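You operate a simulated robot arm through the tools that you are given. There is no shell and no other tool. Be economical: measure what you need, move in short steps, check, and stop when the job is done.

The job below is to be done with a simulated robot arm. You get a single attempt, and the scene is never put back.

Task
Fit the black end clip on the silver holder's open end.
Fine: turn it to the pointer before you lift it; clamp the holder and tighten the brass screw; clamp and turntable stay as you set them.
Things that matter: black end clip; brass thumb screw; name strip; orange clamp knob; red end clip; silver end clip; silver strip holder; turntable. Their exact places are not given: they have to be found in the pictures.

The check looks at the end state, three seconds after you hand in, the way a careful person would. Anything else that was tipped, shoved, dropped, spilled or broken makes it a failure.

Robot
A 7-joint arm with a two-finger parallel gripper, hanging from a carriage that runs on a rail from [-2.043, 0.004] to [0.237, 0] (x, y) and turns from -6.021 to 5.986 rad about z. Base frame: it is fixed where the carriage stands at the start and does not move with it; the origin is on the floor, on the carriage's upright axis, x ahead of it, y to its left, z up; the surface under the hand at the start is at about z = 0.84. Lengths are in m, angles in rad, forces in N, time in s.
With the tool pointing down near the work surface it reaches from about 0.22 to 0.68 m from the robot's upright axis, wherever it stands. Its first joint turns from -2.897 to 2.897 rad. Places, roughly: brass thumb screw [0.7, -0.1, 0.9]; orange clamp knob [0.7, 0, 0.9]; turntable [0.5, 0, 0.9]. Payload 3.91 kg.
The TCP is the grasp point between the finger pads, 0.03 m short of the fingertips. In the tool frame z runs along the fingers and y along their closing line. Largest opening 0.11 m; finger width 0.02, thickness 0.01; the body of the gripper, 0.048 by 0.112 m, starts 0.055 m behind the TCP.
Orientation is that of the tool frame in the base frame, as a unit quaternion [x, y, z, w]. With the fingers straight down and closing along the base's y, the tool's x points along the base's -x, its y along +y and its z along -z.

Tools
- The arm moves only by the tool nudge_tool. Its argument "deltas" is a list of rows, each an object (a shift or turn left out is 0, a gripper value left out holds the last) with "fingers": the closure, from 0 (fully open) to 1 (shut); "slide": the shift along the tool's x, y, z in m, a list of three; "delta_rot": the turn, a rotation vector about the tool's x, y, z in rad, a list of three. In form: [{"fingers": fingers, "slide": [dx, dy, dz], "delta_rot": [rx, ry, rz]}, ...]. A call has 1 to 8 rows; each row is the pose to reach, as a shift and turn from the pose commanded when the call began, along the tool's axes at that moment. Rows are played at 5 a second. More than 0.05 m and 0.15 rad between two rows, or a gripper value outside its range, and nothing of the call is played. A pose out of reach is approached as far as the arm can. The call stops where the force on the tool passes 40 N (or 10 N more than at its start, if that is more) or the arm is blocked; 0.2 s more then pass. Each finger travels about 0.108 m/s and halts on what it meets, pressing with about 38 N; the grip force reading is that of the motor and also rises with nothing between the fingers. The clock runs only during rows and for 0.2 s after the last one: add rows that repeat a pose to give the fingers time. The reply holds the time, the measured pose of the TCP, the force on the tool along the base axes, the opening and the grip force, in the units named above and with some noise, with the torque about the TCP (base axes, N m) and any sound that the robot's microphone picked up.
- Cameras (640 x 400 px; columns grow to the right, rows downward): "scene" is now at [0.2654, -0.008, 1.5004]; the picture's right is [-0.12, -0.99, 0.00], its down [-0.87, 0.10, -0.49] and it looks along [0.48, -0.06, -0.87] (base axes); focal length 292 px, centre (320, 200). "wrist" rides on the gripper at [0.072, 0.017, -0.103] in the tool frame; the picture's right is [-0.23, 0.97, 0.00], its down [-0.76, -0.18, -0.62] and it looks along [-0.61, -0.14, 0.78] (tool axes); focal length 222 px, centre (320, 200).
- capture(camera): a new picture of that camera. The clock stands still meanwhile.
- slide_trunk(by): slides the trunk up (or, below 0, down) by that many m; the arm and the scene camera ride with it, the base frame stays. It gives what a move gives, with no picture.
- steer(legs): drives the robot by 1 to 6 legs, each [ahead, left, turn to the left] in m, m and rad, along the robot's own axes; the way and the turn of a leg run together, so that a leg with both is an arc; at most 1.5 m and 3.142 rad a leg. The arm and the cameras ride along, it lands a little off, and it stops where it bumps. It keeps to its track: a leg is cut to what the track allows. It gives what a move gives.
- aim_head(pan, tilt): turns the head with the scene camera to pan (to the left, within 2.705 rad either way) and tilt (down, from -0.506 to 1.204), counted from straight ahead of the robot. It gives what a move gives.
- pixel_to_xyz(camera, pixels): for up to 12 pixels [column, row] of the newest picture of that camera ("zoom" is the newest enlarged one), the place [x, y, z] in the base frame of the surface seen there, good to about 0.002 m. The clock stands still meanwhile.
- close_up(camera, box): a new picture of the part [left, top, right, bottom] of that camera's present view, enlarged. The clock stands still meanwhile.
- finish_job(): hands the job in; it is judged then, once.

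Go step by step. Measure first, check grasps and placings, and put right what went wrong. The budget is 80 turns and 48 pictures, counting those below and the enlarged ones. Unless the task says otherwise, let go and move clear before handing in, and close with one line.

The tools are called as a command line: name --argument value ..., lists and objects as JSON in quotes. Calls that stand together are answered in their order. nudge_tool: Moves the arm, as the interface text tells. Its arguments: {"type":"object","properties":{"deltas":{"type":"array","items":{"type":"object","properties":{"fingers":{"type":"number"},"slide":{"type":"array","items":{"type":"number"}},"delta_rot":{"type":"array","items":{"type":"number"}}}}}},"required":["deltas"]} The other tools are called the same way: slide_trunk (by) slides the trunk up or down; steer (legs) drives the base; aim_head (pan, tilt) turns the head that bears the scene camera; capture (camera) takes a picture; pixel_to_xyz (camera, pixels) gives the place of the surface under pixels of a picture; close_up (camera, box) takes an enlarged picture of a part of a camera's view; finish_job () hands the job in.

At the start:

```text
t: 0.0
ee_pos: [0.4301, -0.0679, 1.2221]
tcp_rot: [0.0, 1.0, 0.0, 0.0]
contact_force: [0.9, -0.8, -0.8]
moment: [0.0, 0.01, -0.01]
finger_gap: 0.1101
grip_force: 0.0
trunk travel left (down, up): [-0.2, 0.38]
robot x, y, heading: [0.0015, 0.0009, -0.001]
head pan, tilt: [-0.12, 1.061]
```

scene: 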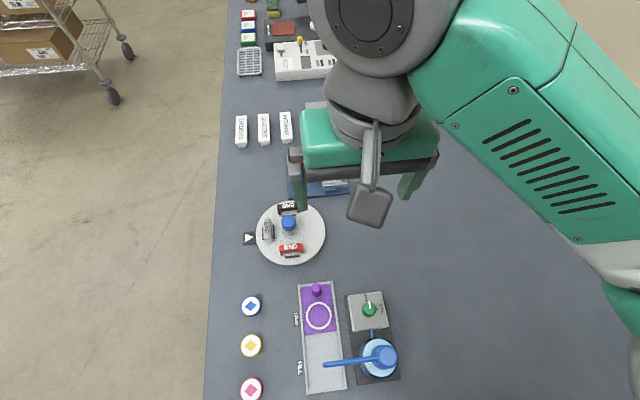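
wrist: 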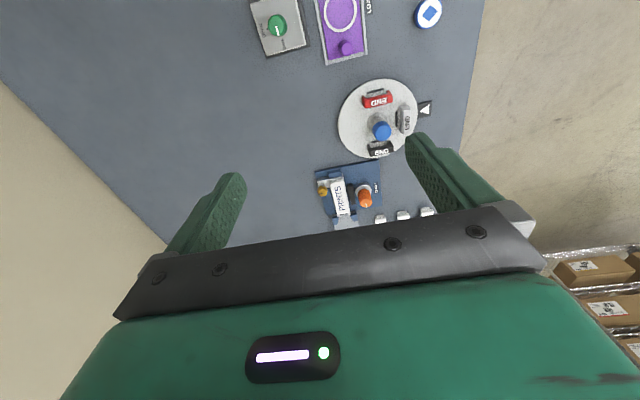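

The wrist view shows the turntable near (378,118), with three clips and a pointer at (425,108), and the clamp fixture near (345,195). I'll enlarge both.

close_up --camera "wrist" --box '[300, 70, 460, 170]'

close_up --camera "wrist" --box '[290, 140, 418, 220]'

```text
4.00 times, centred on (380, 120) of wrist
```

zoom: 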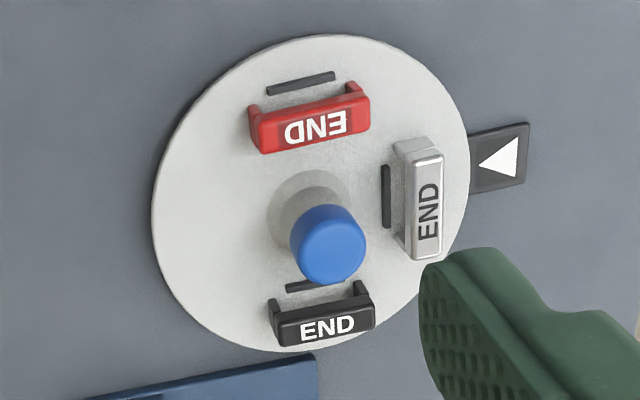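

```text
5.00 times, centred on (354, 180) of wrist
```

zoom: 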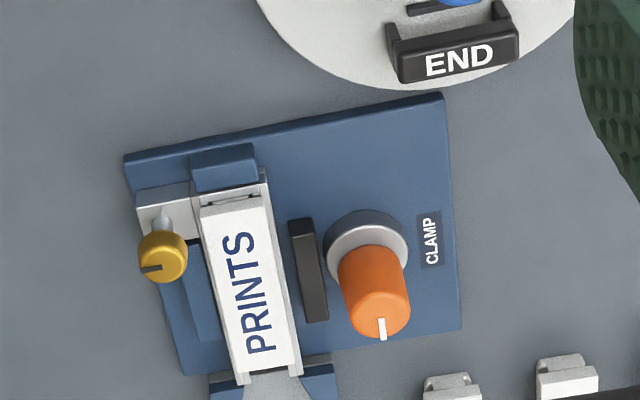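

The fixture holds the holder with the "PRINTS" strip, the orange knob drives a black jaw, and the brass screw is on the left. I'll measure key points and move the arm for a better view.

pixel_to_xyz --camera "wrist" --pixels '[[382, 130], [378, 100], [404, 120], [381, 151], [425, 108], [365, 198], [322, 191], [335, 180], [344, 212], [352, 194], [371, 190], [350, 120]]'

nudge_tool --deltas '[{"slide": [0.03, 0, 0]}, {"slide": [0.07, 0, 0]}, {"slide": [0.11, 0, 0]}, {"slide": [0.15, 0, 0]}]'

capture --camera "wrist"

capture --camera "scene"

```text
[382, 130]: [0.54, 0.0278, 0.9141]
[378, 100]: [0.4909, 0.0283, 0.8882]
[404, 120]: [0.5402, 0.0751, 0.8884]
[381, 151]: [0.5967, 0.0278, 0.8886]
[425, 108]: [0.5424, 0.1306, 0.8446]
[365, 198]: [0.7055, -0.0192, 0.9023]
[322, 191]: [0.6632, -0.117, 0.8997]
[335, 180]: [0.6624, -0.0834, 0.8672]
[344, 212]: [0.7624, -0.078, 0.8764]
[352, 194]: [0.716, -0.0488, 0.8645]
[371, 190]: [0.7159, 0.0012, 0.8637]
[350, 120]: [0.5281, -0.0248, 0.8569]
```

```text
t: 1.0
ee_pos: [0.2793, -0.0678, 1.22]
tcp_rot: [0.0, 1.0, 0.0, -0.001]
contact_force: [0.9, 0.4, 0.0]
moment: [-0.01, 0.02, 0.01]
finger_gap: 0.11
grip_force: 0.0
trunk travel left (down, up): [-0.2, 0.38]
robot x, y, heading: [0.0015, 0.0022, 0.001]
head pan, tilt: [-0.12, 1.061]
```

```text
43 pictures are left
```

wrist: 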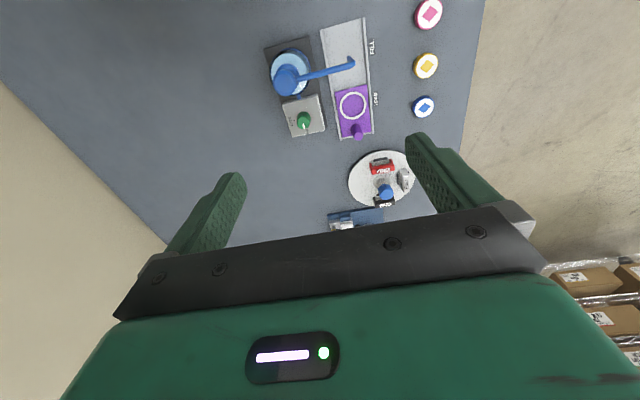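

```text
42 pictures are left
```

scene: 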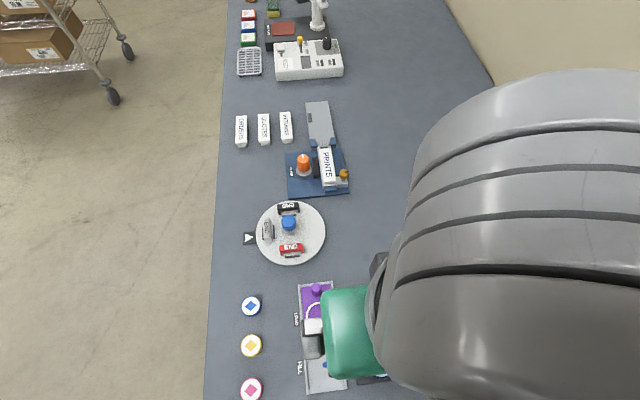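

Scene view is now clear of the arm. I'll enlarge the clamp fixture around (318,150).

close_up --camera "scene" --box '[272, 95, 368, 205]'

close_up --camera "scene" --box '[235, 190, 347, 270]'

```text
3.64 times, centred on (320, 150) of scene
```

zoom: 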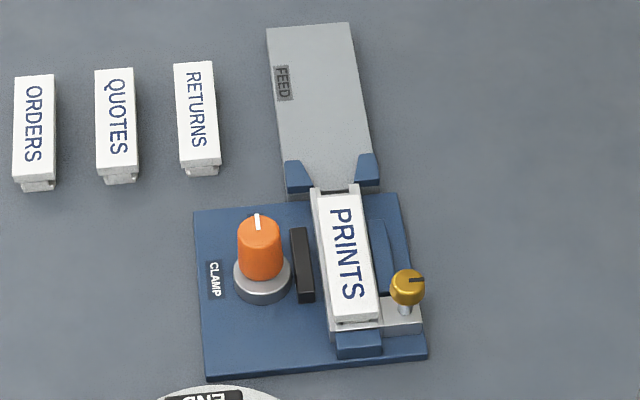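

```text
5.00 times, centred on (291, 230) of scene
```

zoom: 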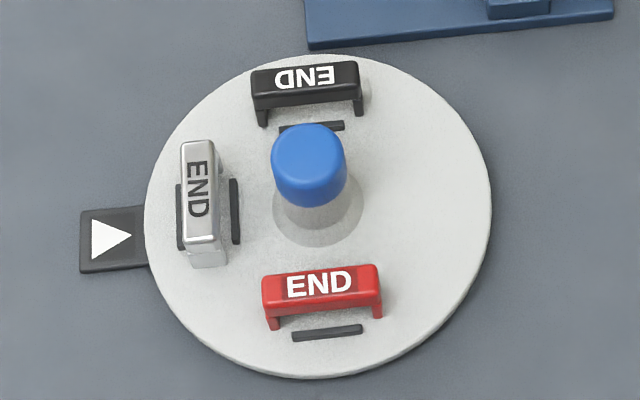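

Strip and clip layout is clear, but I need a closer look at the holder's ends. I'll move the hand to about (0.60,-0.06,1.02).

nudge_tool --deltas '[{"slide": [-0.04, 0, 0.025]}, {"slide": [-0.08, 0, 0.05]}, {"slide": [-0.12, 0, 0.075]}, {"slide": [-0.16, 0, 0.1]}, {"slide": [-0.2, 0, 0.125]}, {"slide": [-0.24, 0, 0.15]}, {"slide": [-0.28, 0, 0.175]}, {"slide": [-0.31, 0, 0.2]}]'

capture --camera "wrist"

```text
t: 2.8
ee_pos: [0.5921, -0.0693, 1.0236]
tcp_rot: [0.0, 1.0, 0.0, -0.001]
contact_force: [0.5, -0.1, -0.3]
moment: [0.06, -0.01, -0.01]
finger_gap: 0.1099
grip_force: 0.1
trunk travel left (down, up): [-0.2, 0.38]
robot x, y, heading: [-0.0021, -0.0003, -0.003]
head pan, tilt: [-0.12, 1.061]
```

```text
39 pictures are left
```

wrist: 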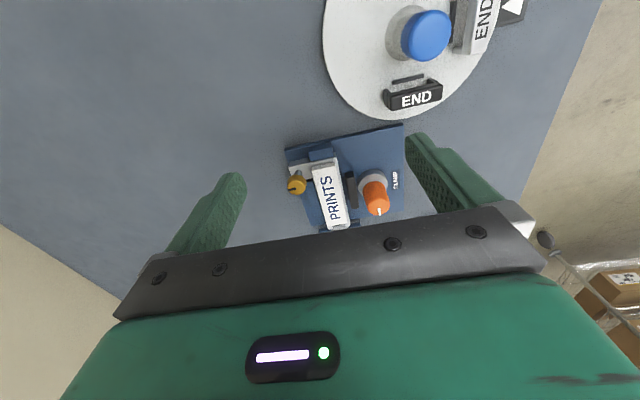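

The fixture is seen at (345,190). I'll zoom in on it.

close_up --camera "wrist" --box '[270, 120, 420, 235]'

```text
3.48 times, centred on (345, 178) of wrist
```

zoom: 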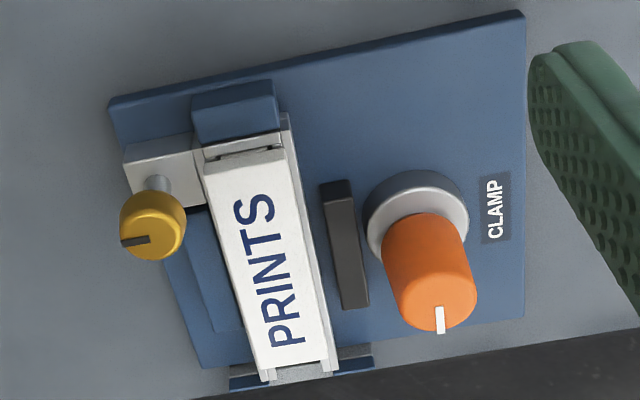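

The near end (-x) has a stop block, so the open end is the far (+x) one by the FEED ramp. I'll drive forward so I can look from the far side, and start turning the hand.

steer --legs '[[0.2, 0, 0]]'

nudge_tool --deltas '[{"delta_rot": [0, 0, 0.14]}, {"delta_rot": [0, 0, 0.28]}, {"delta_rot": [0, 0, 0.42]}, {"delta_rot": [0, 0, 0.56]}, {"delta_rot": [0, 0, 0.7]}, {"delta_rot": [0, 0, 0.84]}, {"delta_rot": [0, 0, 0.98]}, {"delta_rot": [0, 0, 1.12]}]'

nudge_tool --deltas '[{"delta_rot": [0, 0, 0.14]}, {"delta_rot": [0, 0, 0.28]}, {"delta_rot": [0, 0, 0.42]}, {"delta_rot": [0, 0, 0.45]}]'

capture --camera "wrist"

```text
t: 4.4
ee_pos: [0.7921, -0.0682, 1.0234]
tcp_rot: [-0.001, 1.0, 0.0, 0.0]
contact_force: [0.4, 0.0, 0.9]
moment: [-0.01, -0.01, 0.01]
finger_gap: 0.1101
grip_force: 0.1
trunk travel left (down, up): [-0.2, 0.38]
robot x, y, heading: [0.2011, 0.0022, 0.0]
head pan, tilt: [-0.12, 1.061]
```

```text
t: 6.2
ee_pos: [0.7921, -0.0684, 1.024]
tcp_rot: [0.532, 0.847, -0.001, 0.0]
contact_force: [0.4, 0.2, -0.3]
moment: [-0.02, -0.01, -0.02]
finger_gap: 0.11
grip_force: 0.0
trunk travel left (down, up): [-0.2, 0.38]
robot x, y, heading: [0.2019, -0.0026, 0.004]
head pan, tilt: [-0.12, 1.061]
```

```text
t: 7.2
ee_pos: [0.7912, -0.0704, 1.0236]
tcp_rot: [0.708, 0.707, 0.0, 0.0]
contact_force: [0.3, -0.5, 0.0]
moment: [0.02, 0.05, 0.0]
finger_gap: 0.11
grip_force: 0.0
trunk travel left (down, up): [-0.2, 0.38]
robot x, y, heading: [0.2026, 0.003, 0.003]
head pan, tilt: [-0.12, 1.061]
```

```text
37 pictures are left
```

wrist: 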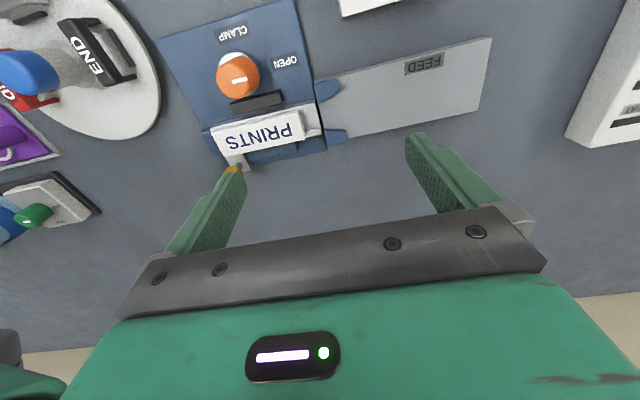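

Now labels "OPEN" (at +x of the knob) and "CLAMP" (at +y) are visible; the knob's white mark points at OPEN. Zooming in on the fixture and on the turntable clips.

close_up --camera "wrist" --box '[180, 20, 360, 180]'

close_up --camera "wrist" --box '[0, 0, 160, 140]'

```text
2.50 times, centred on (270, 100) of wrist
```

zoom: 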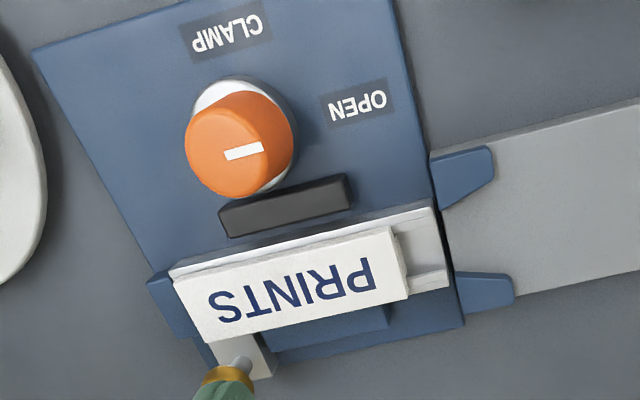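

```text
2.86 times, centred on (80, 70) of wrist
```

zoom: 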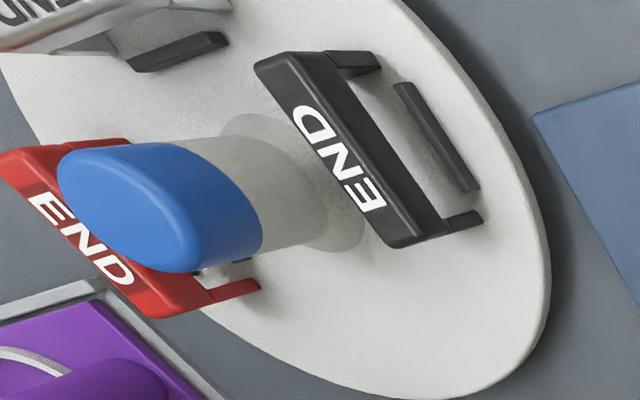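

The clip is a staple: a top bar with two legs down. It should drop over the holder's exposed end between strip and ramp. Measuring the clip and, from a fresh zoom, the holder's end.

pixel_to_xyz --camera "zoom" --pixels '[[262, 68], [322, 58], [395, 240], [436, 220], [340, 150], [375, 66], [478, 215], [402, 88], [474, 186], [165, 190], [255, 175], [500, 280]]'

close_up --camera "wrist" --box '[205, 70, 365, 170]'

```text
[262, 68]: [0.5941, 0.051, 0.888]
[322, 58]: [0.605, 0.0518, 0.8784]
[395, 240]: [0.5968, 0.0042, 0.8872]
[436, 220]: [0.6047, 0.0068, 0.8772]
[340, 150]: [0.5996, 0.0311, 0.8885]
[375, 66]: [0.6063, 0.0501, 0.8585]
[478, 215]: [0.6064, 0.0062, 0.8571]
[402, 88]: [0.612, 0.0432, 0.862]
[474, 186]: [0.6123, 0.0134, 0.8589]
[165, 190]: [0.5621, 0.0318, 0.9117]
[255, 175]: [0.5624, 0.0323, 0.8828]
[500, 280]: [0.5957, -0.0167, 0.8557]
```

```text
4.00 times, centred on (285, 120) of wrist
```

zoom: 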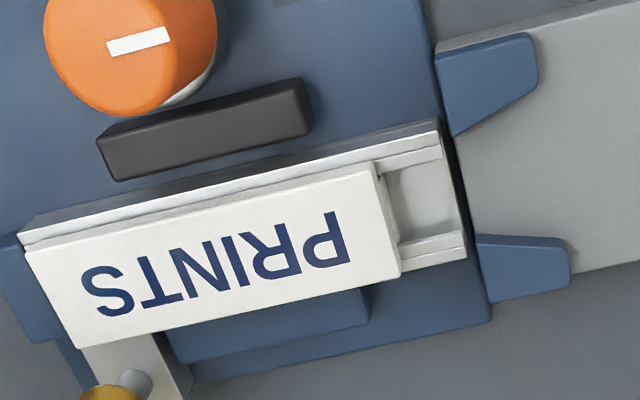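

pixel_to_xyz --camera "zoom" --pixels '[[435, 125], [465, 255], [440, 145], [455, 200], [420, 200], [376, 170], [396, 270], [30, 255], [75, 340], [260, 120], [215, 335], [520, 180]]'

pixel_to_xyz --camera "wrist" --pixels '[[240, 80], [235, 60], [240, 58], [222, 80], [259, 76], [337, 135], [325, 92], [233, 170], [295, 145], [20, 70], [60, 70], [45, 78]]'

```text
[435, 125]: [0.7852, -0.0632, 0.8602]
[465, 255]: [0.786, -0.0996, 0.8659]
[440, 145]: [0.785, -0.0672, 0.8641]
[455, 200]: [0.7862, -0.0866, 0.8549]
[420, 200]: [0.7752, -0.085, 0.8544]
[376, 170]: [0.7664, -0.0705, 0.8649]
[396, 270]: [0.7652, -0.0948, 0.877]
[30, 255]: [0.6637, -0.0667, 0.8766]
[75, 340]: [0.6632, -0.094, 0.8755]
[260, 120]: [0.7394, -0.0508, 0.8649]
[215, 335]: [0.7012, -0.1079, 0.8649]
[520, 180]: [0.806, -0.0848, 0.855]
```

```text
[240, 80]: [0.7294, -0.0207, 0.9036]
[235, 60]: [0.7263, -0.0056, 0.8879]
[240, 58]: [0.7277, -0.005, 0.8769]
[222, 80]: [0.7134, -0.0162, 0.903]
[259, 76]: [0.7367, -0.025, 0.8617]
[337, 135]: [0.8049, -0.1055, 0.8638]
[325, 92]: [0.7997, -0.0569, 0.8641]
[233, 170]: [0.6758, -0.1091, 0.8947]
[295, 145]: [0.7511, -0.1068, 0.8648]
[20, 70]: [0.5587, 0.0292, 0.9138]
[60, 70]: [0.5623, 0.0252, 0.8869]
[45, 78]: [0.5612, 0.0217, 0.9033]
```

Holder: x 0.655–0.786, y -0.102 to -0.063, lip at z 0.865. The clip is 48 mm long with legs about 20 mm. The clamp comes first, so I'll locate the orange knob's top rim.

pixel_to_xyz --camera "wrist" --pixels '[[218, 83], [225, 92], [236, 97], [245, 94], [226, 66], [232, 63], [240, 66], [248, 74], [250, 84], [235, 79], [300, 100], [255, 30]]'

```text
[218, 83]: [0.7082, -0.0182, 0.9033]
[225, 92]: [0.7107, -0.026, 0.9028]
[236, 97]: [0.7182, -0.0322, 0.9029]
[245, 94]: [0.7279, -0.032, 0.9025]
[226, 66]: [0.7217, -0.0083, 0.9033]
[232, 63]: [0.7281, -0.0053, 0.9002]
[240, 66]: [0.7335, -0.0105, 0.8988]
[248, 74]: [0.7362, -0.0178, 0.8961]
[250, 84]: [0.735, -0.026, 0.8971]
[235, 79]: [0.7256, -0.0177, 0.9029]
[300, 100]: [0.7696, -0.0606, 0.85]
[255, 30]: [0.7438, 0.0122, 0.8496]
```

Orange knob centre ≈ (0.722,-0.019), top z 0.903. Moving above it, then down to TCP z 0.913.

nudge_tool --deltas '[{"slide": [0.025, -0.035, 0.02]}, {"slide": [0.051, -0.069, 0.03]}, {"slide": [0.051, -0.069, 0.06]}, {"slide": [0.051, -0.069, 0.09]}, {"slide": [0.051, -0.069, 0.11]}, {"slide": [0.051, -0.069, 0.11]}]'

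nudge_tool --deltas '[{"fingers": 0.5}, {"fingers": 0.7}, {"fingers": 1.0}, {"fingers": 1.0}]'

```text
t: 8.6
ee_pos: [0.7221, -0.0172, 0.9126]
tcp_rot: [0.707, 0.708, 0.0, 0.0]
contact_force: [-0.1, -0.2, 0.4]
moment: [0.01, -0.02, -0.06]
finger_gap: 0.1099
grip_force: 0.1
trunk travel left (down, up): [-0.2, 0.38]
robot x, y, heading: [0.2018, 0.0004, 0.001]
head pan, tilt: [-0.12, 1.061]
```

```text
t: 9.6
ee_pos: [0.7221, -0.018, 0.9124]
tcp_rot: [0.707, 0.707, 0.0, 0.0]
contact_force: [-0.8, -0.3, 0.5]
moment: [-0.03, 0.0, -0.01]
finger_gap: 0.0309
grip_force: 45.1
trunk travel left (down, up): [-0.2, 0.38]
robot x, y, heading: [0.1975, 0.0025, -0.001]
head pan, tilt: [-0.12, 1.061]
```

The knob is gripped at a 31 mm gap with little side force. Turning it CCW (from above) by 90° toward CLAMP.

nudge_tool --deltas '[{"delta_rot": [0, 0, -0.14]}, {"delta_rot": [0, 0, -0.28]}, {"delta_rot": [0, 0, -0.42]}, {"delta_rot": [0, 0, -0.56]}, {"delta_rot": [0, 0, -0.7]}, {"delta_rot": [0, 0, -0.84]}, {"delta_rot": [0, 0, -0.98]}, {"delta_rot": [0, 0, -1.12]}]'

nudge_tool --deltas '[{"delta_rot": [0, 0, -0.14]}, {"delta_rot": [0, 0, -0.28]}, {"delta_rot": [0, 0, -0.42]}, {"delta_rot": [0, 0, -0.45]}]'

capture --camera "scene"

```text
t: 11.4
ee_pos: [0.7212, -0.0175, 0.9124]
tcp_rot: [0.222, 0.975, -0.001, -0.001]
contact_force: [-5.9, -3.5, -5.5]
moment: [-0.24, -0.26, -0.02]
finger_gap: 0.0308
grip_force: 45.3
trunk travel left (down, up): [-0.2, 0.38]
robot x, y, heading: [0.1992, -0.0027, 0.001]
head pan, tilt: [-0.12, 1.061]
```

```text
t: 12.4
ee_pos: [0.7209, -0.0201, 0.9134]
tcp_rot: [-0.001, 1.0, 0.0, -0.001]
contact_force: [-6.0, -5.4, -7.4]
moment: [-0.19, 0.18, -0.05]
finger_gap: 0.0308
grip_force: 45.2
trunk travel left (down, up): [-0.2, 0.38]
robot x, y, heading: [0.2011, -0.003, -0.001]
head pan, tilt: [-0.12, 1.061]
```

```text
33 pictures are left
```

scene: 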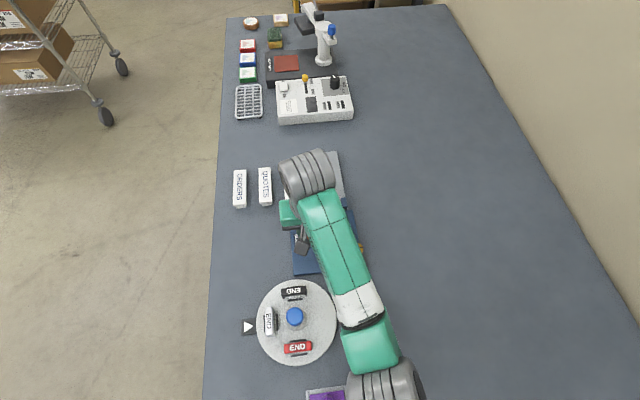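

Turned 90°. I'll release, rise straight up, and check the knob and jaw.

nudge_tool --deltas '[{"fingers": 0.5}, {"fingers": 0.0}, {"fingers": 0.0}, {"fingers": 0.0, "slide": [0, 0, -0.03]}, {"slide": [0, 0, -0.07]}, {"slide": [0.04, 0, -0.1]}, {"slide": [0.08, 0.02, -0.1]}, {"slide": [0.1, 0.02, -0.1]}]'

close_up --camera "wrist" --box '[240, 100, 440, 225]'

```text
t: 14.2
ee_pos: [0.6209, 0.002, 1.0132]
tcp_rot: [0.0, 1.0, 0.0, -0.001]
contact_force: [0.6, -0.2, -0.2]
moment: [0.01, 0.01, 0.0]
finger_gap: 0.11
grip_force: 0.1
trunk travel left (down, up): [-0.2, 0.38]
robot x, y, heading: [0.2039, 0.0029, 0.001]
head pan, tilt: [-0.12, 1.061]
```

```text
3.20 times, centred on (340, 162) of wrist
```

zoom: 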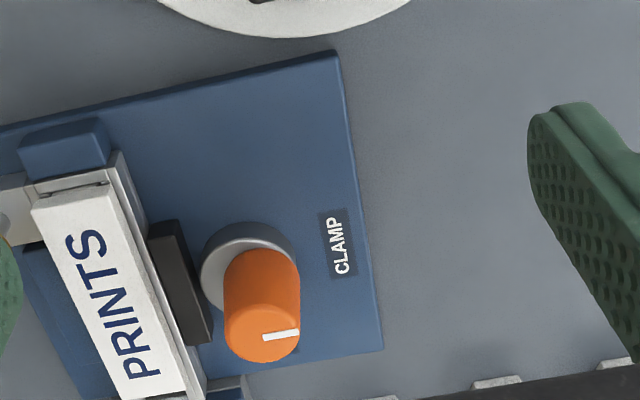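

The mark now points at CLAMP and the jaw touches the holder. Next is the brass screw; I'll shift to view it.

nudge_tool --deltas '[{"slide": [0.0, -0.045, 0]}, {"slide": [0.0, -0.09, 0]}, {"slide": [0.0, -0.105, 0]}, {"slide": [0.0, -0.105, 0]}]'

close_up --camera "wrist" --box '[250, 100, 410, 200]'

```text
t: 15.2
ee_pos: [0.6217, -0.1033, 1.013]
tcp_rot: [-0.001, 1.0, 0.0, 0.0]
contact_force: [-0.3, -0.4, -0.2]
moment: [-0.01, 0.01, -0.01]
finger_gap: 0.1098
grip_force: 0.1
trunk travel left (down, up): [-0.2, 0.38]
robot x, y, heading: [0.2, 0.0025, 0.001]
head pan, tilt: [-0.12, 1.061]
```

```text
4.00 times, centred on (330, 150) of wrist
```

zoom: 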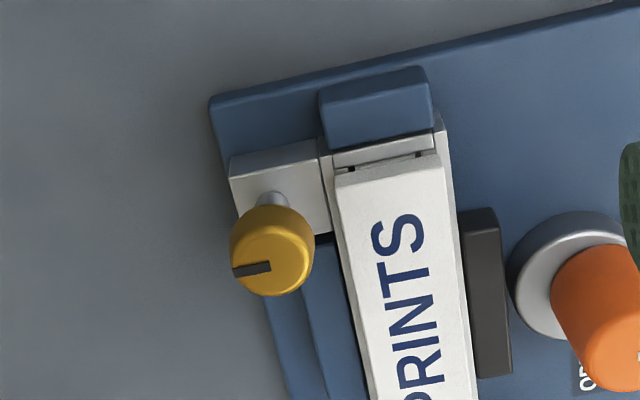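

pixel_to_xyz --camera "zoom" --pixels '[[236, 265], [245, 285], [271, 292], [298, 283], [306, 262], [296, 240], [271, 230], [245, 242], [272, 262], [272, 212], [270, 198], [252, 268]]'

pixel_to_xyz --camera "zoom" --pixels '[[350, 180], [445, 140], [335, 157], [440, 170], [433, 135], [300, 180], [375, 110]]'

```text
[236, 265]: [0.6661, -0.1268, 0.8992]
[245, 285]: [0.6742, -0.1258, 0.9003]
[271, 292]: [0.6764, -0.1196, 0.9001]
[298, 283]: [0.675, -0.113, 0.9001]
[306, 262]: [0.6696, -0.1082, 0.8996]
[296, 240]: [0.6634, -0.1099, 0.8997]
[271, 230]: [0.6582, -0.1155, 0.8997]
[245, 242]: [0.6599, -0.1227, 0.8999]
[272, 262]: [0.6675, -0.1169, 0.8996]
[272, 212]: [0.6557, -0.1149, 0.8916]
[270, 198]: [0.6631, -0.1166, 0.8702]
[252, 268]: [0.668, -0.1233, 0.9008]
```

```text
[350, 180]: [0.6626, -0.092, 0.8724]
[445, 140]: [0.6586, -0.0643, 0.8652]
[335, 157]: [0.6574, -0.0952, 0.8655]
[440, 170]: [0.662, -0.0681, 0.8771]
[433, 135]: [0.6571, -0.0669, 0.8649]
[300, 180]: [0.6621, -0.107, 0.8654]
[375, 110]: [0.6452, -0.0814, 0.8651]
```

Brass screw centre ≈ (0.668,-0.117), top z 0.900, mark pointing to -y. Lowering onto it and gripping.

nudge_tool --deltas '[{"fingers": 0.4, "slide": [-0.025, -0.008, 0.02]}, {"slide": [-0.0463, -0.0137, 0.05]}, {"slide": [-0.0463, -0.0137, 0.08]}, {"slide": [-0.0463, -0.0137, 0.099]}, {"slide": [-0.0463, -0.0137, 0.099]}, {"fingers": 0.8, "slide": [-0.0463, -0.0137, 0.099]}, {"fingers": 1.0, "slide": [-0.0463, -0.0137, 0.099]}, {"fingers": 1.0, "slide": [-0.0463, -0.0137, 0.099]}]'

```text
t: 17.0
ee_pos: [0.6682, -0.1172, 0.9143]
tcp_rot: [0.001, 1.0, 0.001, 0.0]
contact_force: [0.6, 0.2, -0.2]
moment: [-0.04, 0.08, -0.04]
finger_gap: 0.0226
grip_force: 37.5
trunk travel left (down, up): [-0.2, 0.38]
robot x, y, heading: [0.2012, -0.0017, -0.001]
head pan, tilt: [-0.12, 1.061]
```

Gripped at 22.6 mm. Turning clockwise, watching the torque.

nudge_tool --deltas '[{"delta_rot": [0, 0, 0.14]}, {"delta_rot": [0, 0, 0.28]}, {"delta_rot": [0, 0, 0.42]}, {"delta_rot": [0, 0, 0.56]}]'

nudge_tool --deltas '[{"delta_rot": [0, 0, 0.14]}, {"delta_rot": [0, 0, 0.28]}, {"delta_rot": [0, 0, 0.42]}, {"delta_rot": [0, 0, 0.56]}, {"delta_rot": [0, 0, 0.7]}, {"delta_rot": [0, 0, 0.84]}, {"delta_rot": [0, 0, 0.98]}]'

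```text
t: 18.0
ee_pos: [0.6686, -0.1179, 0.9137]
tcp_rot: [0.277, 0.961, 0.0, 0.0]
contact_force: [1.0, 0.2, -0.6]
moment: [-0.02, 0.04, 0.07]
finger_gap: 0.0228
grip_force: 37.4
trunk travel left (down, up): [-0.2, 0.38]
robot x, y, heading: [0.198, -0.002, -0.005]
head pan, tilt: [-0.12, 1.061]
```

```text
t: 19.6
ee_pos: [0.6677, -0.1175, 0.9133]
tcp_rot: [0.697, 0.717, 0.0, -0.001]
contact_force: [0.2, -0.2, -0.1]
moment: [-0.02, 0.01, 0.0]
finger_gap: 0.0227
grip_force: 37.9
trunk travel left (down, up): [-0.2, 0.38]
robot x, y, heading: [0.2021, -0.0021, -0.001]
head pan, tilt: [-0.12, 1.061]
```

Little torque so far. Let me see whether the screw's mark moved.

close_up --camera "wrist" --box '[240, 100, 400, 200]'

nudge_tool --deltas '[{"delta_rot": [0, 0, 0.14]}, {"delta_rot": [0, 0, 0.28]}, {"delta_rot": [0, 0, 0.42]}, {"delta_rot": [0, 0, 0.56]}]'

```text
4.00 times, centred on (320, 150) of wrist
```

zoom: 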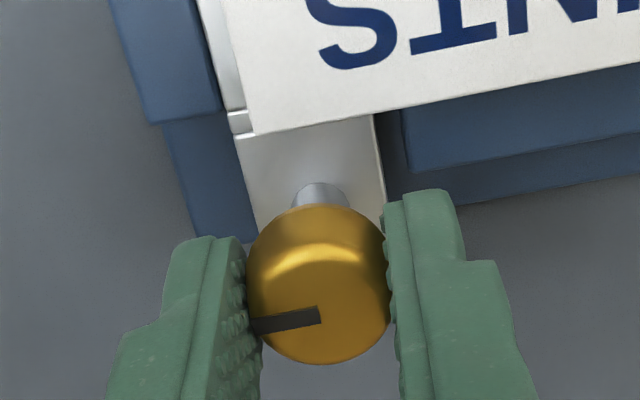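

```text
t: 20.6
ee_pos: [0.6681, -0.1162, 0.9138]
tcp_rot: [0.869, 0.496, 0.0, 0.0]
contact_force: [-2.6, 0.0, 1.2]
moment: [0.03, 0.02, 0.34]
finger_gap: 0.0233
grip_force: 37.6
trunk travel left (down, up): [-0.2, 0.38]
robot x, y, heading: [0.1991, 0.0003, 0.002]
head pan, tilt: [-0.12, 1.061]
```

The mark rotated clockwise with the tool, and torque has now risen to 0.34 N m. A little further to confirm it's tight.

nudge_tool --deltas '[{"delta_rot": [0, 0, 0.1]}, {"delta_rot": [0, 0, 0.2]}, {"delta_rot": [0, 0, 0.2]}]'

close_up --camera "wrist" --box '[240, 100, 400, 200]'

```text
t: 21.4
ee_pos: [0.667, -0.1173, 0.9131]
tcp_rot: [0.913, 0.408, 0.0, 0.0]
contact_force: [-0.2, 0.4, 0.2]
moment: [-0.02, 0.06, 0.21]
finger_gap: 0.0234
grip_force: 38.0
trunk travel left (down, up): [-0.2, 0.38]
robot x, y, heading: [0.1986, 0.0002, -0.0]
head pan, tilt: [-0.12, 1.061]
```

```text
4.00 times, centred on (320, 150) of wrist
```

zoom: 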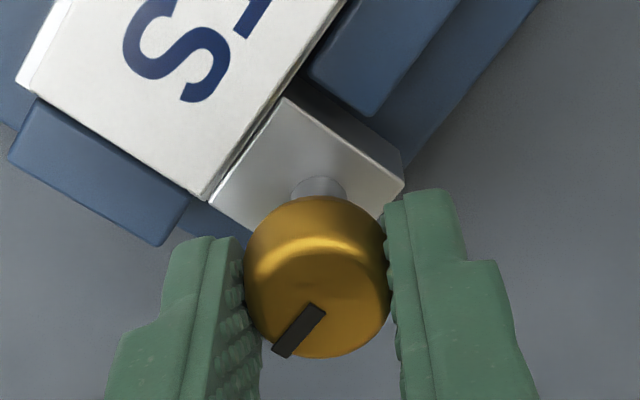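

The mark slipped against the fingers, meaning the screw is tight at its stop after about a quarter turn. I'll release, rise, and go look at the turntable.

nudge_tool --deltas '[{"fingers": 0.6}, {"fingers": 0.4}, {"fingers": 0.3, "slide": [0, 0, -0.04]}, {"slide": [0, 0, -0.08]}, {"slide": [0, 0, -0.11], "delta_rot": [0, 0, -0.12]}]'

nudge_tool --deltas '[{"fingers": 0.0, "slide": [0.0, -0.04, 0], "delta_rot": [0, 0, -0.1]}, {"slide": [0.02, -0.08, 0], "delta_rot": [0, 0, -0.2]}, {"slide": [0.04, -0.12, 0], "delta_rot": [0, 0, -0.3]}, {"slide": [0.055, -0.155, 0], "delta_rot": [0, 0, -0.4]}, {"slide": [0.07, -0.19, 0], "delta_rot": [0, 0, -0.5]}, {"slide": [0.08, -0.22, 0], "delta_rot": [0, 0, -0.61]}]'

capture --camera "wrist"

```text
t: 22.6
ee_pos: [0.6688, -0.1169, 1.025]
tcp_rot: [0.887, 0.463, 0.0, -0.001]
contact_force: [0.5, 0.7, 0.1]
moment: [-0.02, 0.0, 0.01]
finger_gap: 0.077
grip_force: 0.0
trunk travel left (down, up): [-0.2, 0.38]
robot x, y, heading: [0.2003, 0.0014, -0.004]
head pan, tilt: [-0.12, 1.061]
```

```text
t: 24.0
ee_pos: [0.5342, 0.0748, 1.0258]
tcp_rot: [0.707, 0.708, 0.0, 0.001]
contact_force: [0.2, -0.2, 0.2]
moment: [0.0, 0.05, 0.01]
finger_gap: 0.1097
grip_force: 0.0
trunk travel left (down, up): [-0.2, 0.38]
robot x, y, heading: [0.2006, 0.0016, 0.001]
head pan, tilt: [-0.12, 1.061]
```

```text
28 pictures are left
```

wrist: 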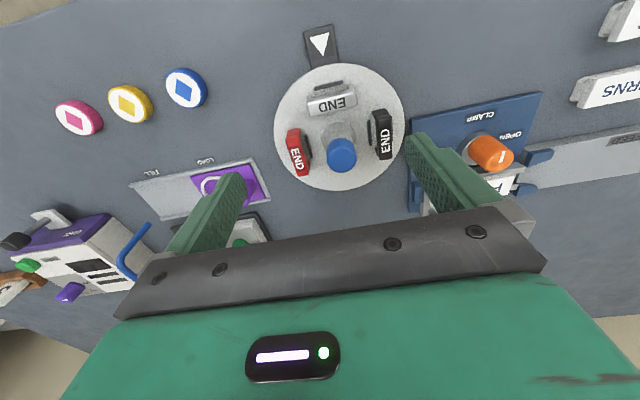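

The turntable is in view: knob at (342,155), black clip (381,135), pointer (320,42). Measuring precisely.

pixel_to_xyz --camera "wrist" --pixels '[[342, 155], [329, 155], [342, 168], [354, 155], [342, 141], [320, 40], [320, 50], [276, 120], [404, 120], [338, 67], [340, 188], [381, 135]]'

close_up --camera "wrist" --box '[260, 20, 420, 200]'

```text
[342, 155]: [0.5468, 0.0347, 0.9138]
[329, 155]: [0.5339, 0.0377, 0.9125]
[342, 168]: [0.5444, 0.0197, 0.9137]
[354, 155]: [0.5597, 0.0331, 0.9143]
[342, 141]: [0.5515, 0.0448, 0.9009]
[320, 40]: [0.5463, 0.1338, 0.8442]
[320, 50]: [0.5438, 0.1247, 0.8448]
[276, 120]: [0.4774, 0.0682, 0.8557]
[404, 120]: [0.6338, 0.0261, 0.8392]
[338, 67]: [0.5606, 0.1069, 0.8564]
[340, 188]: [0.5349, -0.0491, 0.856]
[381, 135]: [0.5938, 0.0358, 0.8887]
```

```text
2.22 times, centred on (340, 110) of wrist
```

zoom: 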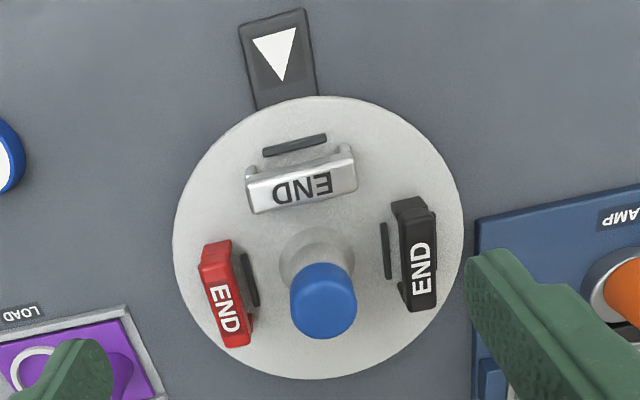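

Turntable centre ≈ (0.5455,0.0285); knob top z 0.914. Descending onto the knob with fingers half closed (clear of the clips), then gripping.

nudge_tool --deltas '[{"fingers": 0.4, "slide": [-0.0463, 0.0113, 0.0]}, {"slide": [-0.0463, 0.0113, 0.03]}, {"slide": [-0.0463, 0.0113, 0.06]}, {"slide": [-0.0463, 0.0113, 0.09]}, {"slide": [-0.0463, 0.0113, 0.1028]}, {"slide": [-0.0463, 0.0113, 0.1028]}, {"fingers": 1.0, "slide": [-0.0463, 0.0113, 0.1028]}, {"fingers": 1.0, "slide": [-0.0463, 0.0113, 0.1028]}]'

nudge_tool --deltas '[{"delta_rot": [0, 0, -0.14]}, {"delta_rot": [0, 0, -0.28]}, {"delta_rot": [0, 0, -0.42]}, {"delta_rot": [0, 0, -0.56]}, {"delta_rot": [0, 0, -0.7]}, {"delta_rot": [0, 0, -0.84]}, {"delta_rot": [0, 0, -0.98]}, {"delta_rot": [0, 0, -1.12]}]'

nudge_tool --deltas '[{"delta_rot": [0, 0, -0.14]}, {"delta_rot": [0, 0, -0.28]}, {"delta_rot": [0, 0, -0.42]}, {"delta_rot": [0, 0, -0.451]}]'

capture --camera "wrist"

```text
t: 25.8
ee_pos: [0.5467, 0.0285, 0.9212]
tcp_rot: [0.707, 0.707, 0.001, 0.001]
contact_force: [10.5, 0.4, -11.9]
moment: [-0.18, -0.62, -0.02]
finger_gap: 0.0327
grip_force: 44.6
trunk travel left (down, up): [-0.2, 0.38]
robot x, y, heading: [0.1971, 0.0004, -0.003]
head pan, tilt: [-0.12, 1.061]
```

```text
t: 27.6
ee_pos: [0.5472, 0.0283, 0.9225]
tcp_rot: [0.222, 0.975, 0.0, 0.001]
contact_force: [17.9, 1.8, -34.2]
moment: [-0.02, -0.56, -0.05]
finger_gap: 0.0327
grip_force: 45.1
trunk travel left (down, up): [-0.2, 0.38]
robot x, y, heading: [0.1998, 0.0004, 0.002]
head pan, tilt: [-0.12, 1.061]
```

```text
t: 28.6
ee_pos: [0.5464, 0.0296, 0.923]
tcp_rot: [-0.001, 1.0, 0.0, 0.002]
contact_force: [13.2, 2.6, -20.3]
moment: [0.16, -0.16, 0.0]
finger_gap: 0.0325
grip_force: 45.0
trunk travel left (down, up): [-0.2, 0.38]
robot x, y, heading: [0.1971, -0.0038, 0.003]
head pan, tilt: [-0.12, 1.061]
```

```text
26 pictures are left
```

wrist: 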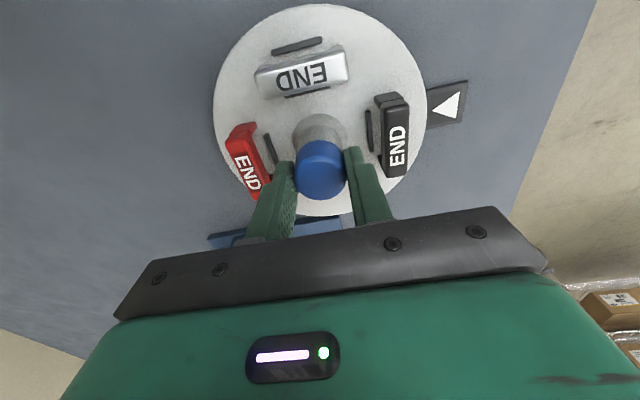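

Black clip now faces the pointer at (447,103). Releasing, rising, and verifying.

nudge_tool --deltas '[{"fingers": 0.6}, {"fingers": 0.45}, {"fingers": 0.45}, {"slide": [0, 0, -0.04]}, {"slide": [0.0, 0, -0.08]}, {"slide": [0.03, 0, -0.11]}, {"slide": [0.06, 0.02, -0.11]}, {"slide": [0.06, 0.02, -0.11]}]'

close_up --camera "wrist" --box '[250, 60, 450, 185]'

```text
t: 30.4
ee_pos: [0.4851, 0.0488, 1.0314]
tcp_rot: [0.0, 1.0, 0.0, -0.001]
contact_force: [-0.2, -1.0, 0.1]
moment: [-0.01, -0.03, -0.02]
finger_gap: 0.0605
grip_force: 0.0
trunk travel left (down, up): [-0.2, 0.38]
robot x, y, heading: [0.1963, 0.0003, 0.001]
head pan, tilt: [-0.12, 1.061]
```

```text
3.20 times, centred on (350, 122) of wrist
```

zoom: 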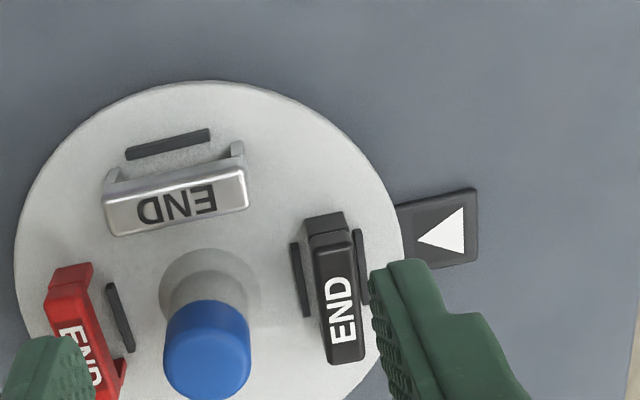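

pixel_to_xyz --camera "zoom" --pixels '[[308, 240], [352, 235], [330, 360], [363, 352], [335, 300], [312, 217], [340, 215], [296, 250], [305, 315], [357, 235], [465, 215], [425, 240]]'

pixel_to_xyz --camera "zoom" --pixels '[[104, 205], [112, 234], [248, 205], [243, 175], [172, 205]]'

```text
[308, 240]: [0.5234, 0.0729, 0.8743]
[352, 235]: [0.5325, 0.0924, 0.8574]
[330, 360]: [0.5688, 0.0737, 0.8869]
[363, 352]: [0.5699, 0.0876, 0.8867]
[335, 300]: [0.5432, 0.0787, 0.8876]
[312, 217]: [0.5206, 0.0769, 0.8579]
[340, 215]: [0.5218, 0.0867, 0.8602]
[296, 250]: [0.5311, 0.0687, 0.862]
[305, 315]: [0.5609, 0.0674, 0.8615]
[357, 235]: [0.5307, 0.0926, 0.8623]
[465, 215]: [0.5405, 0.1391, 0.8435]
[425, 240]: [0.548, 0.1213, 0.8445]
```

```text
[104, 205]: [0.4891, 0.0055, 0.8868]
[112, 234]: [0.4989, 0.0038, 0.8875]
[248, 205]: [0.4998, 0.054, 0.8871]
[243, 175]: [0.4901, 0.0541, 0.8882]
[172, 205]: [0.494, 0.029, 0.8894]
```

Black clip sits at the pointer, centre ≈ (0.5455,0.0805), aligned along x between its ridges. I'll turn the hand -90° above it so it can later rotate back to put the clip across the holder.

nudge_tool --deltas '[{"fingers": 0.2, "slide": [-0.03, 0.016, 0], "delta_rot": [0, 0, -0.14]}, {"slide": [-0.0604, 0.0317, 0], "delta_rot": [0, 0, -0.28]}, {"slide": [-0.0604, 0.0317, 0], "delta_rot": [0, 0, -0.42]}, {"slide": [-0.0604, 0.0317, 0], "delta_rot": [0, 0, -0.56]}, {"slide": [-0.0604, 0.0317, 0], "delta_rot": [0, 0, -0.7]}, {"slide": [-0.0604, 0.0317, 0], "delta_rot": [0, 0, -0.84]}, {"slide": [-0.0604, 0.0317, 0], "delta_rot": [0, 0, -0.98]}, {"slide": [-0.0604, 0.0317, 0], "delta_rot": [0, 0, -1.12]}]'

nudge_tool --deltas '[{"delta_rot": [0, 0, -0.14]}, {"delta_rot": [0, 0, -0.28]}, {"delta_rot": [0, 0, -0.42]}, {"delta_rot": [0, 0, -0.451]}, {"delta_rot": [0, 0, -0.451]}]'

capture --camera "wrist"

```text
t: 32.2
ee_pos: [0.5444, 0.0808, 1.0325]
tcp_rot: [-0.533, 0.846, 0.0, 0.0]
contact_force: [-0.2, -0.4, -0.4]
moment: [0.04, 0.01, 0.0]
finger_gap: 0.0879
grip_force: 0.1
trunk travel left (down, up): [-0.2, 0.38]
robot x, y, heading: [0.1979, -0.0012, 0.001]
head pan, tilt: [-0.12, 1.061]
```

```text
t: 33.4
ee_pos: [0.5462, 0.0809, 1.0326]
tcp_rot: [0.708, -0.706, 0.001, 0.0]
contact_force: [-0.2, 0.2, -0.4]
moment: [-0.01, 0.04, 0.0]
finger_gap: 0.0884
grip_force: 0.0
trunk travel left (down, up): [-0.2, 0.38]
robot x, y, heading: [0.2012, 0.0039, -0.004]
head pan, tilt: [-0.12, 1.061]
```

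```text
24 pictures are left
```

wrist: 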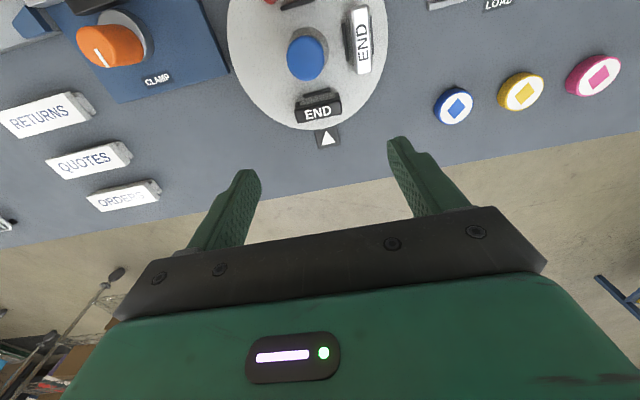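

The hand is at -90° above the clip. Descending to TCP z ≈ 0.906 and closing on the clip's ends.

nudge_tool --deltas '[{"slide": [0, 0, 0.04]}, {"slide": [0, 0, 0.08]}, {"slide": [0, 0, 0.11]}, {"slide": [0, 0, 0.1266]}, {"slide": [0, 0, 0.1266]}]'

nudge_tool --deltas '[{"fingers": 0.4}, {"fingers": 0.5}, {"fingers": 0.56}, {"fingers": 0.65}, {"fingers": 0.65}]'

capture --camera "wrist"

```text
t: 34.6
ee_pos: [0.5463, 0.0801, 0.9049]
tcp_rot: [0.708, -0.707, 0.0, 0.001]
contact_force: [-0.4, -0.4, -0.1]
moment: [-0.02, -0.04, 0.02]
finger_gap: 0.0878
grip_force: 0.2
trunk travel left (down, up): [-0.2, 0.38]
robot x, y, heading: [0.202, -0.0003, 0.001]
head pan, tilt: [-0.12, 1.061]
```

```text
t: 35.8
ee_pos: [0.5467, 0.0812, 0.904]
tcp_rot: [-0.707, 0.707, 0.0, 0.0]
contact_force: [0.1, 0.2, 2.0]
moment: [0.02, 0.01, -0.02]
finger_gap: 0.0503
grip_force: 37.7
trunk travel left (down, up): [-0.2, 0.38]
robot x, y, heading: [0.2023, -0.0002, -0.002]
head pan, tilt: [-0.12, 1.061]
```

```text
23 pictures are left
```

wrist: 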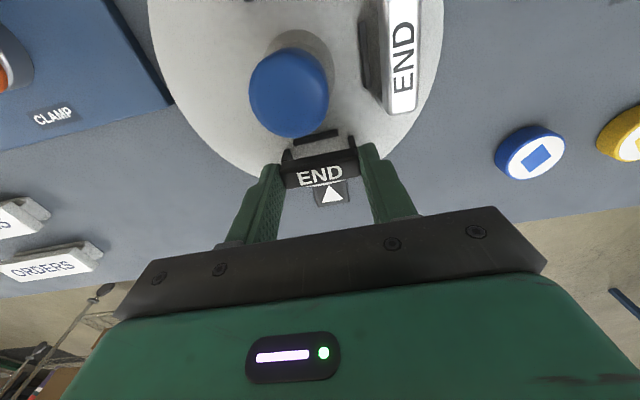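

Gripped at a 50 mm gap. Lifting straight up and checking the held clip.

nudge_tool --deltas '[{"slide": [0, 0, -0.02]}, {"slide": [0, 0, -0.05]}, {"slide": [0, 0, -0.09]}, {"slide": [0, 0, -0.12]}, {"slide": [0, 0, -0.12]}]'

capture --camera "wrist"

```text
t: 37.0
ee_pos: [0.5455, 0.0804, 1.0257]
tcp_rot: [-0.707, 0.707, 0.0, -0.001]
contact_force: [-0.1, -0.4, -0.5]
moment: [0.01, 0.02, -0.03]
finger_gap: 0.0503
grip_force: 38.3
trunk travel left (down, up): [-0.2, 0.38]
robot x, y, heading: [0.2025, 0.0003, -0.002]
head pan, tilt: [-0.12, 1.061]
```

```text
22 pictures are left
```

wrist: 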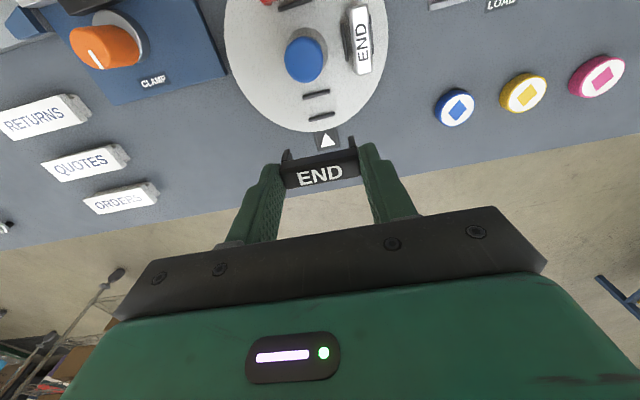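

Clip is lifted cleanly. Measuring its pose in hand, then carrying it to before the holder while rotating back.

pixel_to_xyz --camera "wrist" --pixels '[[284, 168], [285, 186], [355, 158], [358, 174], [320, 175], [286, 153], [351, 139], [318, 158]]'

nudge_tool --deltas '[{"slide": [0.02, -0.02, 0], "delta_rot": [0, 0, 0.14]}, {"slide": [0.04, -0.04, 0], "delta_rot": [0, 0, 0.28]}, {"slide": [0.06, -0.06, 0], "delta_rot": [0, 0, 0.42]}, {"slide": [0.08, -0.08, 0], "delta_rot": [0, 0, 0.56]}, {"slide": [0.1, -0.1, 0], "delta_rot": [0, 0, 0.7]}, {"slide": [0.12, -0.12, 0], "delta_rot": [0, 0, 0.84]}, {"slide": [0.14, -0.14, 0], "delta_rot": [0, 0, 0.98]}, {"slide": [0.16, -0.15, 0], "delta_rot": [0, 0, 1.12]}]'

nudge_tool --deltas '[{"delta_rot": [0, 0, 0.14]}, {"delta_rot": [0, 0, 0.28]}, {"delta_rot": [0, 0, 0.42]}, {"delta_rot": [0, 0, 0.451]}, {"delta_rot": [0, 0, 0.451]}]'

capture --camera "wrist"

```text
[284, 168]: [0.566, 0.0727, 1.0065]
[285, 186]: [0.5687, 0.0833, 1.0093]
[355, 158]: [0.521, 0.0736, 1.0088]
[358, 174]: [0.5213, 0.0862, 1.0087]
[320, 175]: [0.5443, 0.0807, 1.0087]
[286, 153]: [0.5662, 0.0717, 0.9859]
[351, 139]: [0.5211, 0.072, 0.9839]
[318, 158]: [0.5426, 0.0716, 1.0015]
```

```text
t: 38.8
ee_pos: [0.6964, -0.0791, 1.0266]
tcp_rot: [-0.222, 0.975, 0.001, 0.0]
contact_force: [-0.5, -0.1, -0.3]
moment: [-0.01, 0.02, -0.01]
finger_gap: 0.0505
grip_force: 38.2
trunk travel left (down, up): [-0.2, 0.38]
robot x, y, heading: [0.1981, -0.0026, -0.0]
head pan, tilt: [-0.12, 1.061]
```

```text
t: 40.0
ee_pos: [0.6958, -0.0795, 1.0247]
tcp_rot: [0.0, 1.0, 0.0, 0.0]
contact_force: [-0.1, -0.2, -0.7]
moment: [0.02, -0.06, -0.02]
finger_gap: 0.0506
grip_force: 38.0
trunk travel left (down, up): [-0.2, 0.38]
robot x, y, heading: [0.1992, 0.0015, -0.002]
head pan, tilt: [-0.12, 1.061]
```

```text
21 pictures are left
```

wrist: 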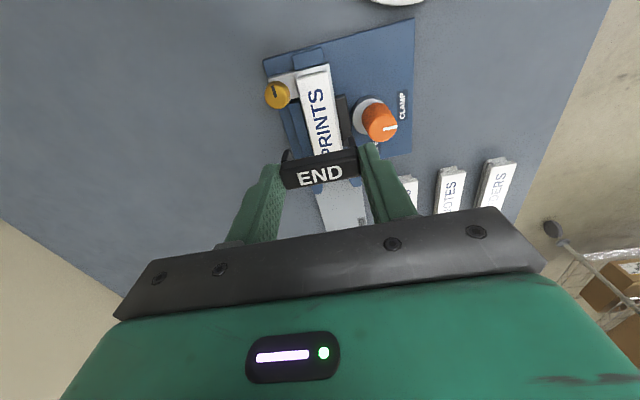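

Clip is centred in the grip (bar top 17 mm under the TCP), but it hides the holder's end here. I'll move over the end to see it.

nudge_tool --deltas '[{"slide": [-0.04, -0.002, 0]}, {"slide": [-0.082, -0.002, 0]}, {"slide": [-0.082, -0.002, 0]}]'

close_up --camera "wrist" --box '[240, 40, 420, 190]'

```text
t: 40.8
ee_pos: [0.7797, -0.0823, 1.0246]
tcp_rot: [0.0, 1.0, -0.001, 0.0]
contact_force: [-0.1, 0.8, 1.2]
moment: [-0.01, -0.01, -0.03]
finger_gap: 0.0502
grip_force: 38.2
trunk travel left (down, up): [-0.2, 0.38]
robot x, y, heading: [0.202, -0.0006, -0.0]
head pan, tilt: [-0.12, 1.061]
```

```text
2.67 times, centred on (330, 115) of wrist
```

zoom: 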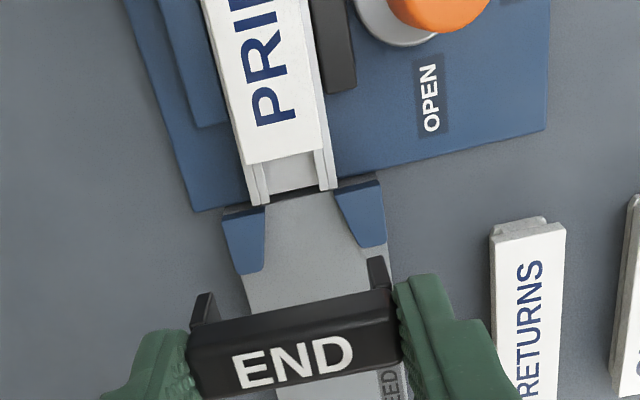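

pixel_to_xyz --camera "zoom" --pixels '[[254, 200], [266, 196], [321, 186], [331, 184], [240, 160], [325, 145], [290, 175], [215, 185], [400, 155], [225, 222], [340, 195], [380, 190]]'

pixel_to_xyz --camera "zoom" --pixels '[[205, 297], [377, 260], [195, 345], [392, 300], [290, 330], [244, 165], [334, 165], [318, 150], [245, 150], [338, 185], [248, 190], [292, 205]]'

```text
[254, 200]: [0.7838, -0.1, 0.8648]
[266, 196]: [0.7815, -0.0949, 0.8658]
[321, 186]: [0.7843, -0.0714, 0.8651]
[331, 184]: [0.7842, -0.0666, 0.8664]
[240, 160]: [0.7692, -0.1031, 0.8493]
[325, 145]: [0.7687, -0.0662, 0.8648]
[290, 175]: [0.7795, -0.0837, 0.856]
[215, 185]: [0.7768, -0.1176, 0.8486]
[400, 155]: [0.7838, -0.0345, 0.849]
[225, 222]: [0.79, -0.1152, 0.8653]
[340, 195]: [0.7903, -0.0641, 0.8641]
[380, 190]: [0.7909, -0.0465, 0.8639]
```

```text
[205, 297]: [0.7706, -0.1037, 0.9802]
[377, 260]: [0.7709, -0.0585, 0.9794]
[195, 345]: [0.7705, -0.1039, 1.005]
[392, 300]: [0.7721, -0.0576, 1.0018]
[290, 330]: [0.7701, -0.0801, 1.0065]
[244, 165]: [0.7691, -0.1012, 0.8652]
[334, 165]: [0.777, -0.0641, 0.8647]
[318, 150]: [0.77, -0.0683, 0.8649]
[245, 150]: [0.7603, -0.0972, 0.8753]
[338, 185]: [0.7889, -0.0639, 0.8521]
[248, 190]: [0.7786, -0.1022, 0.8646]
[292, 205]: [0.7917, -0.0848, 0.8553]
```

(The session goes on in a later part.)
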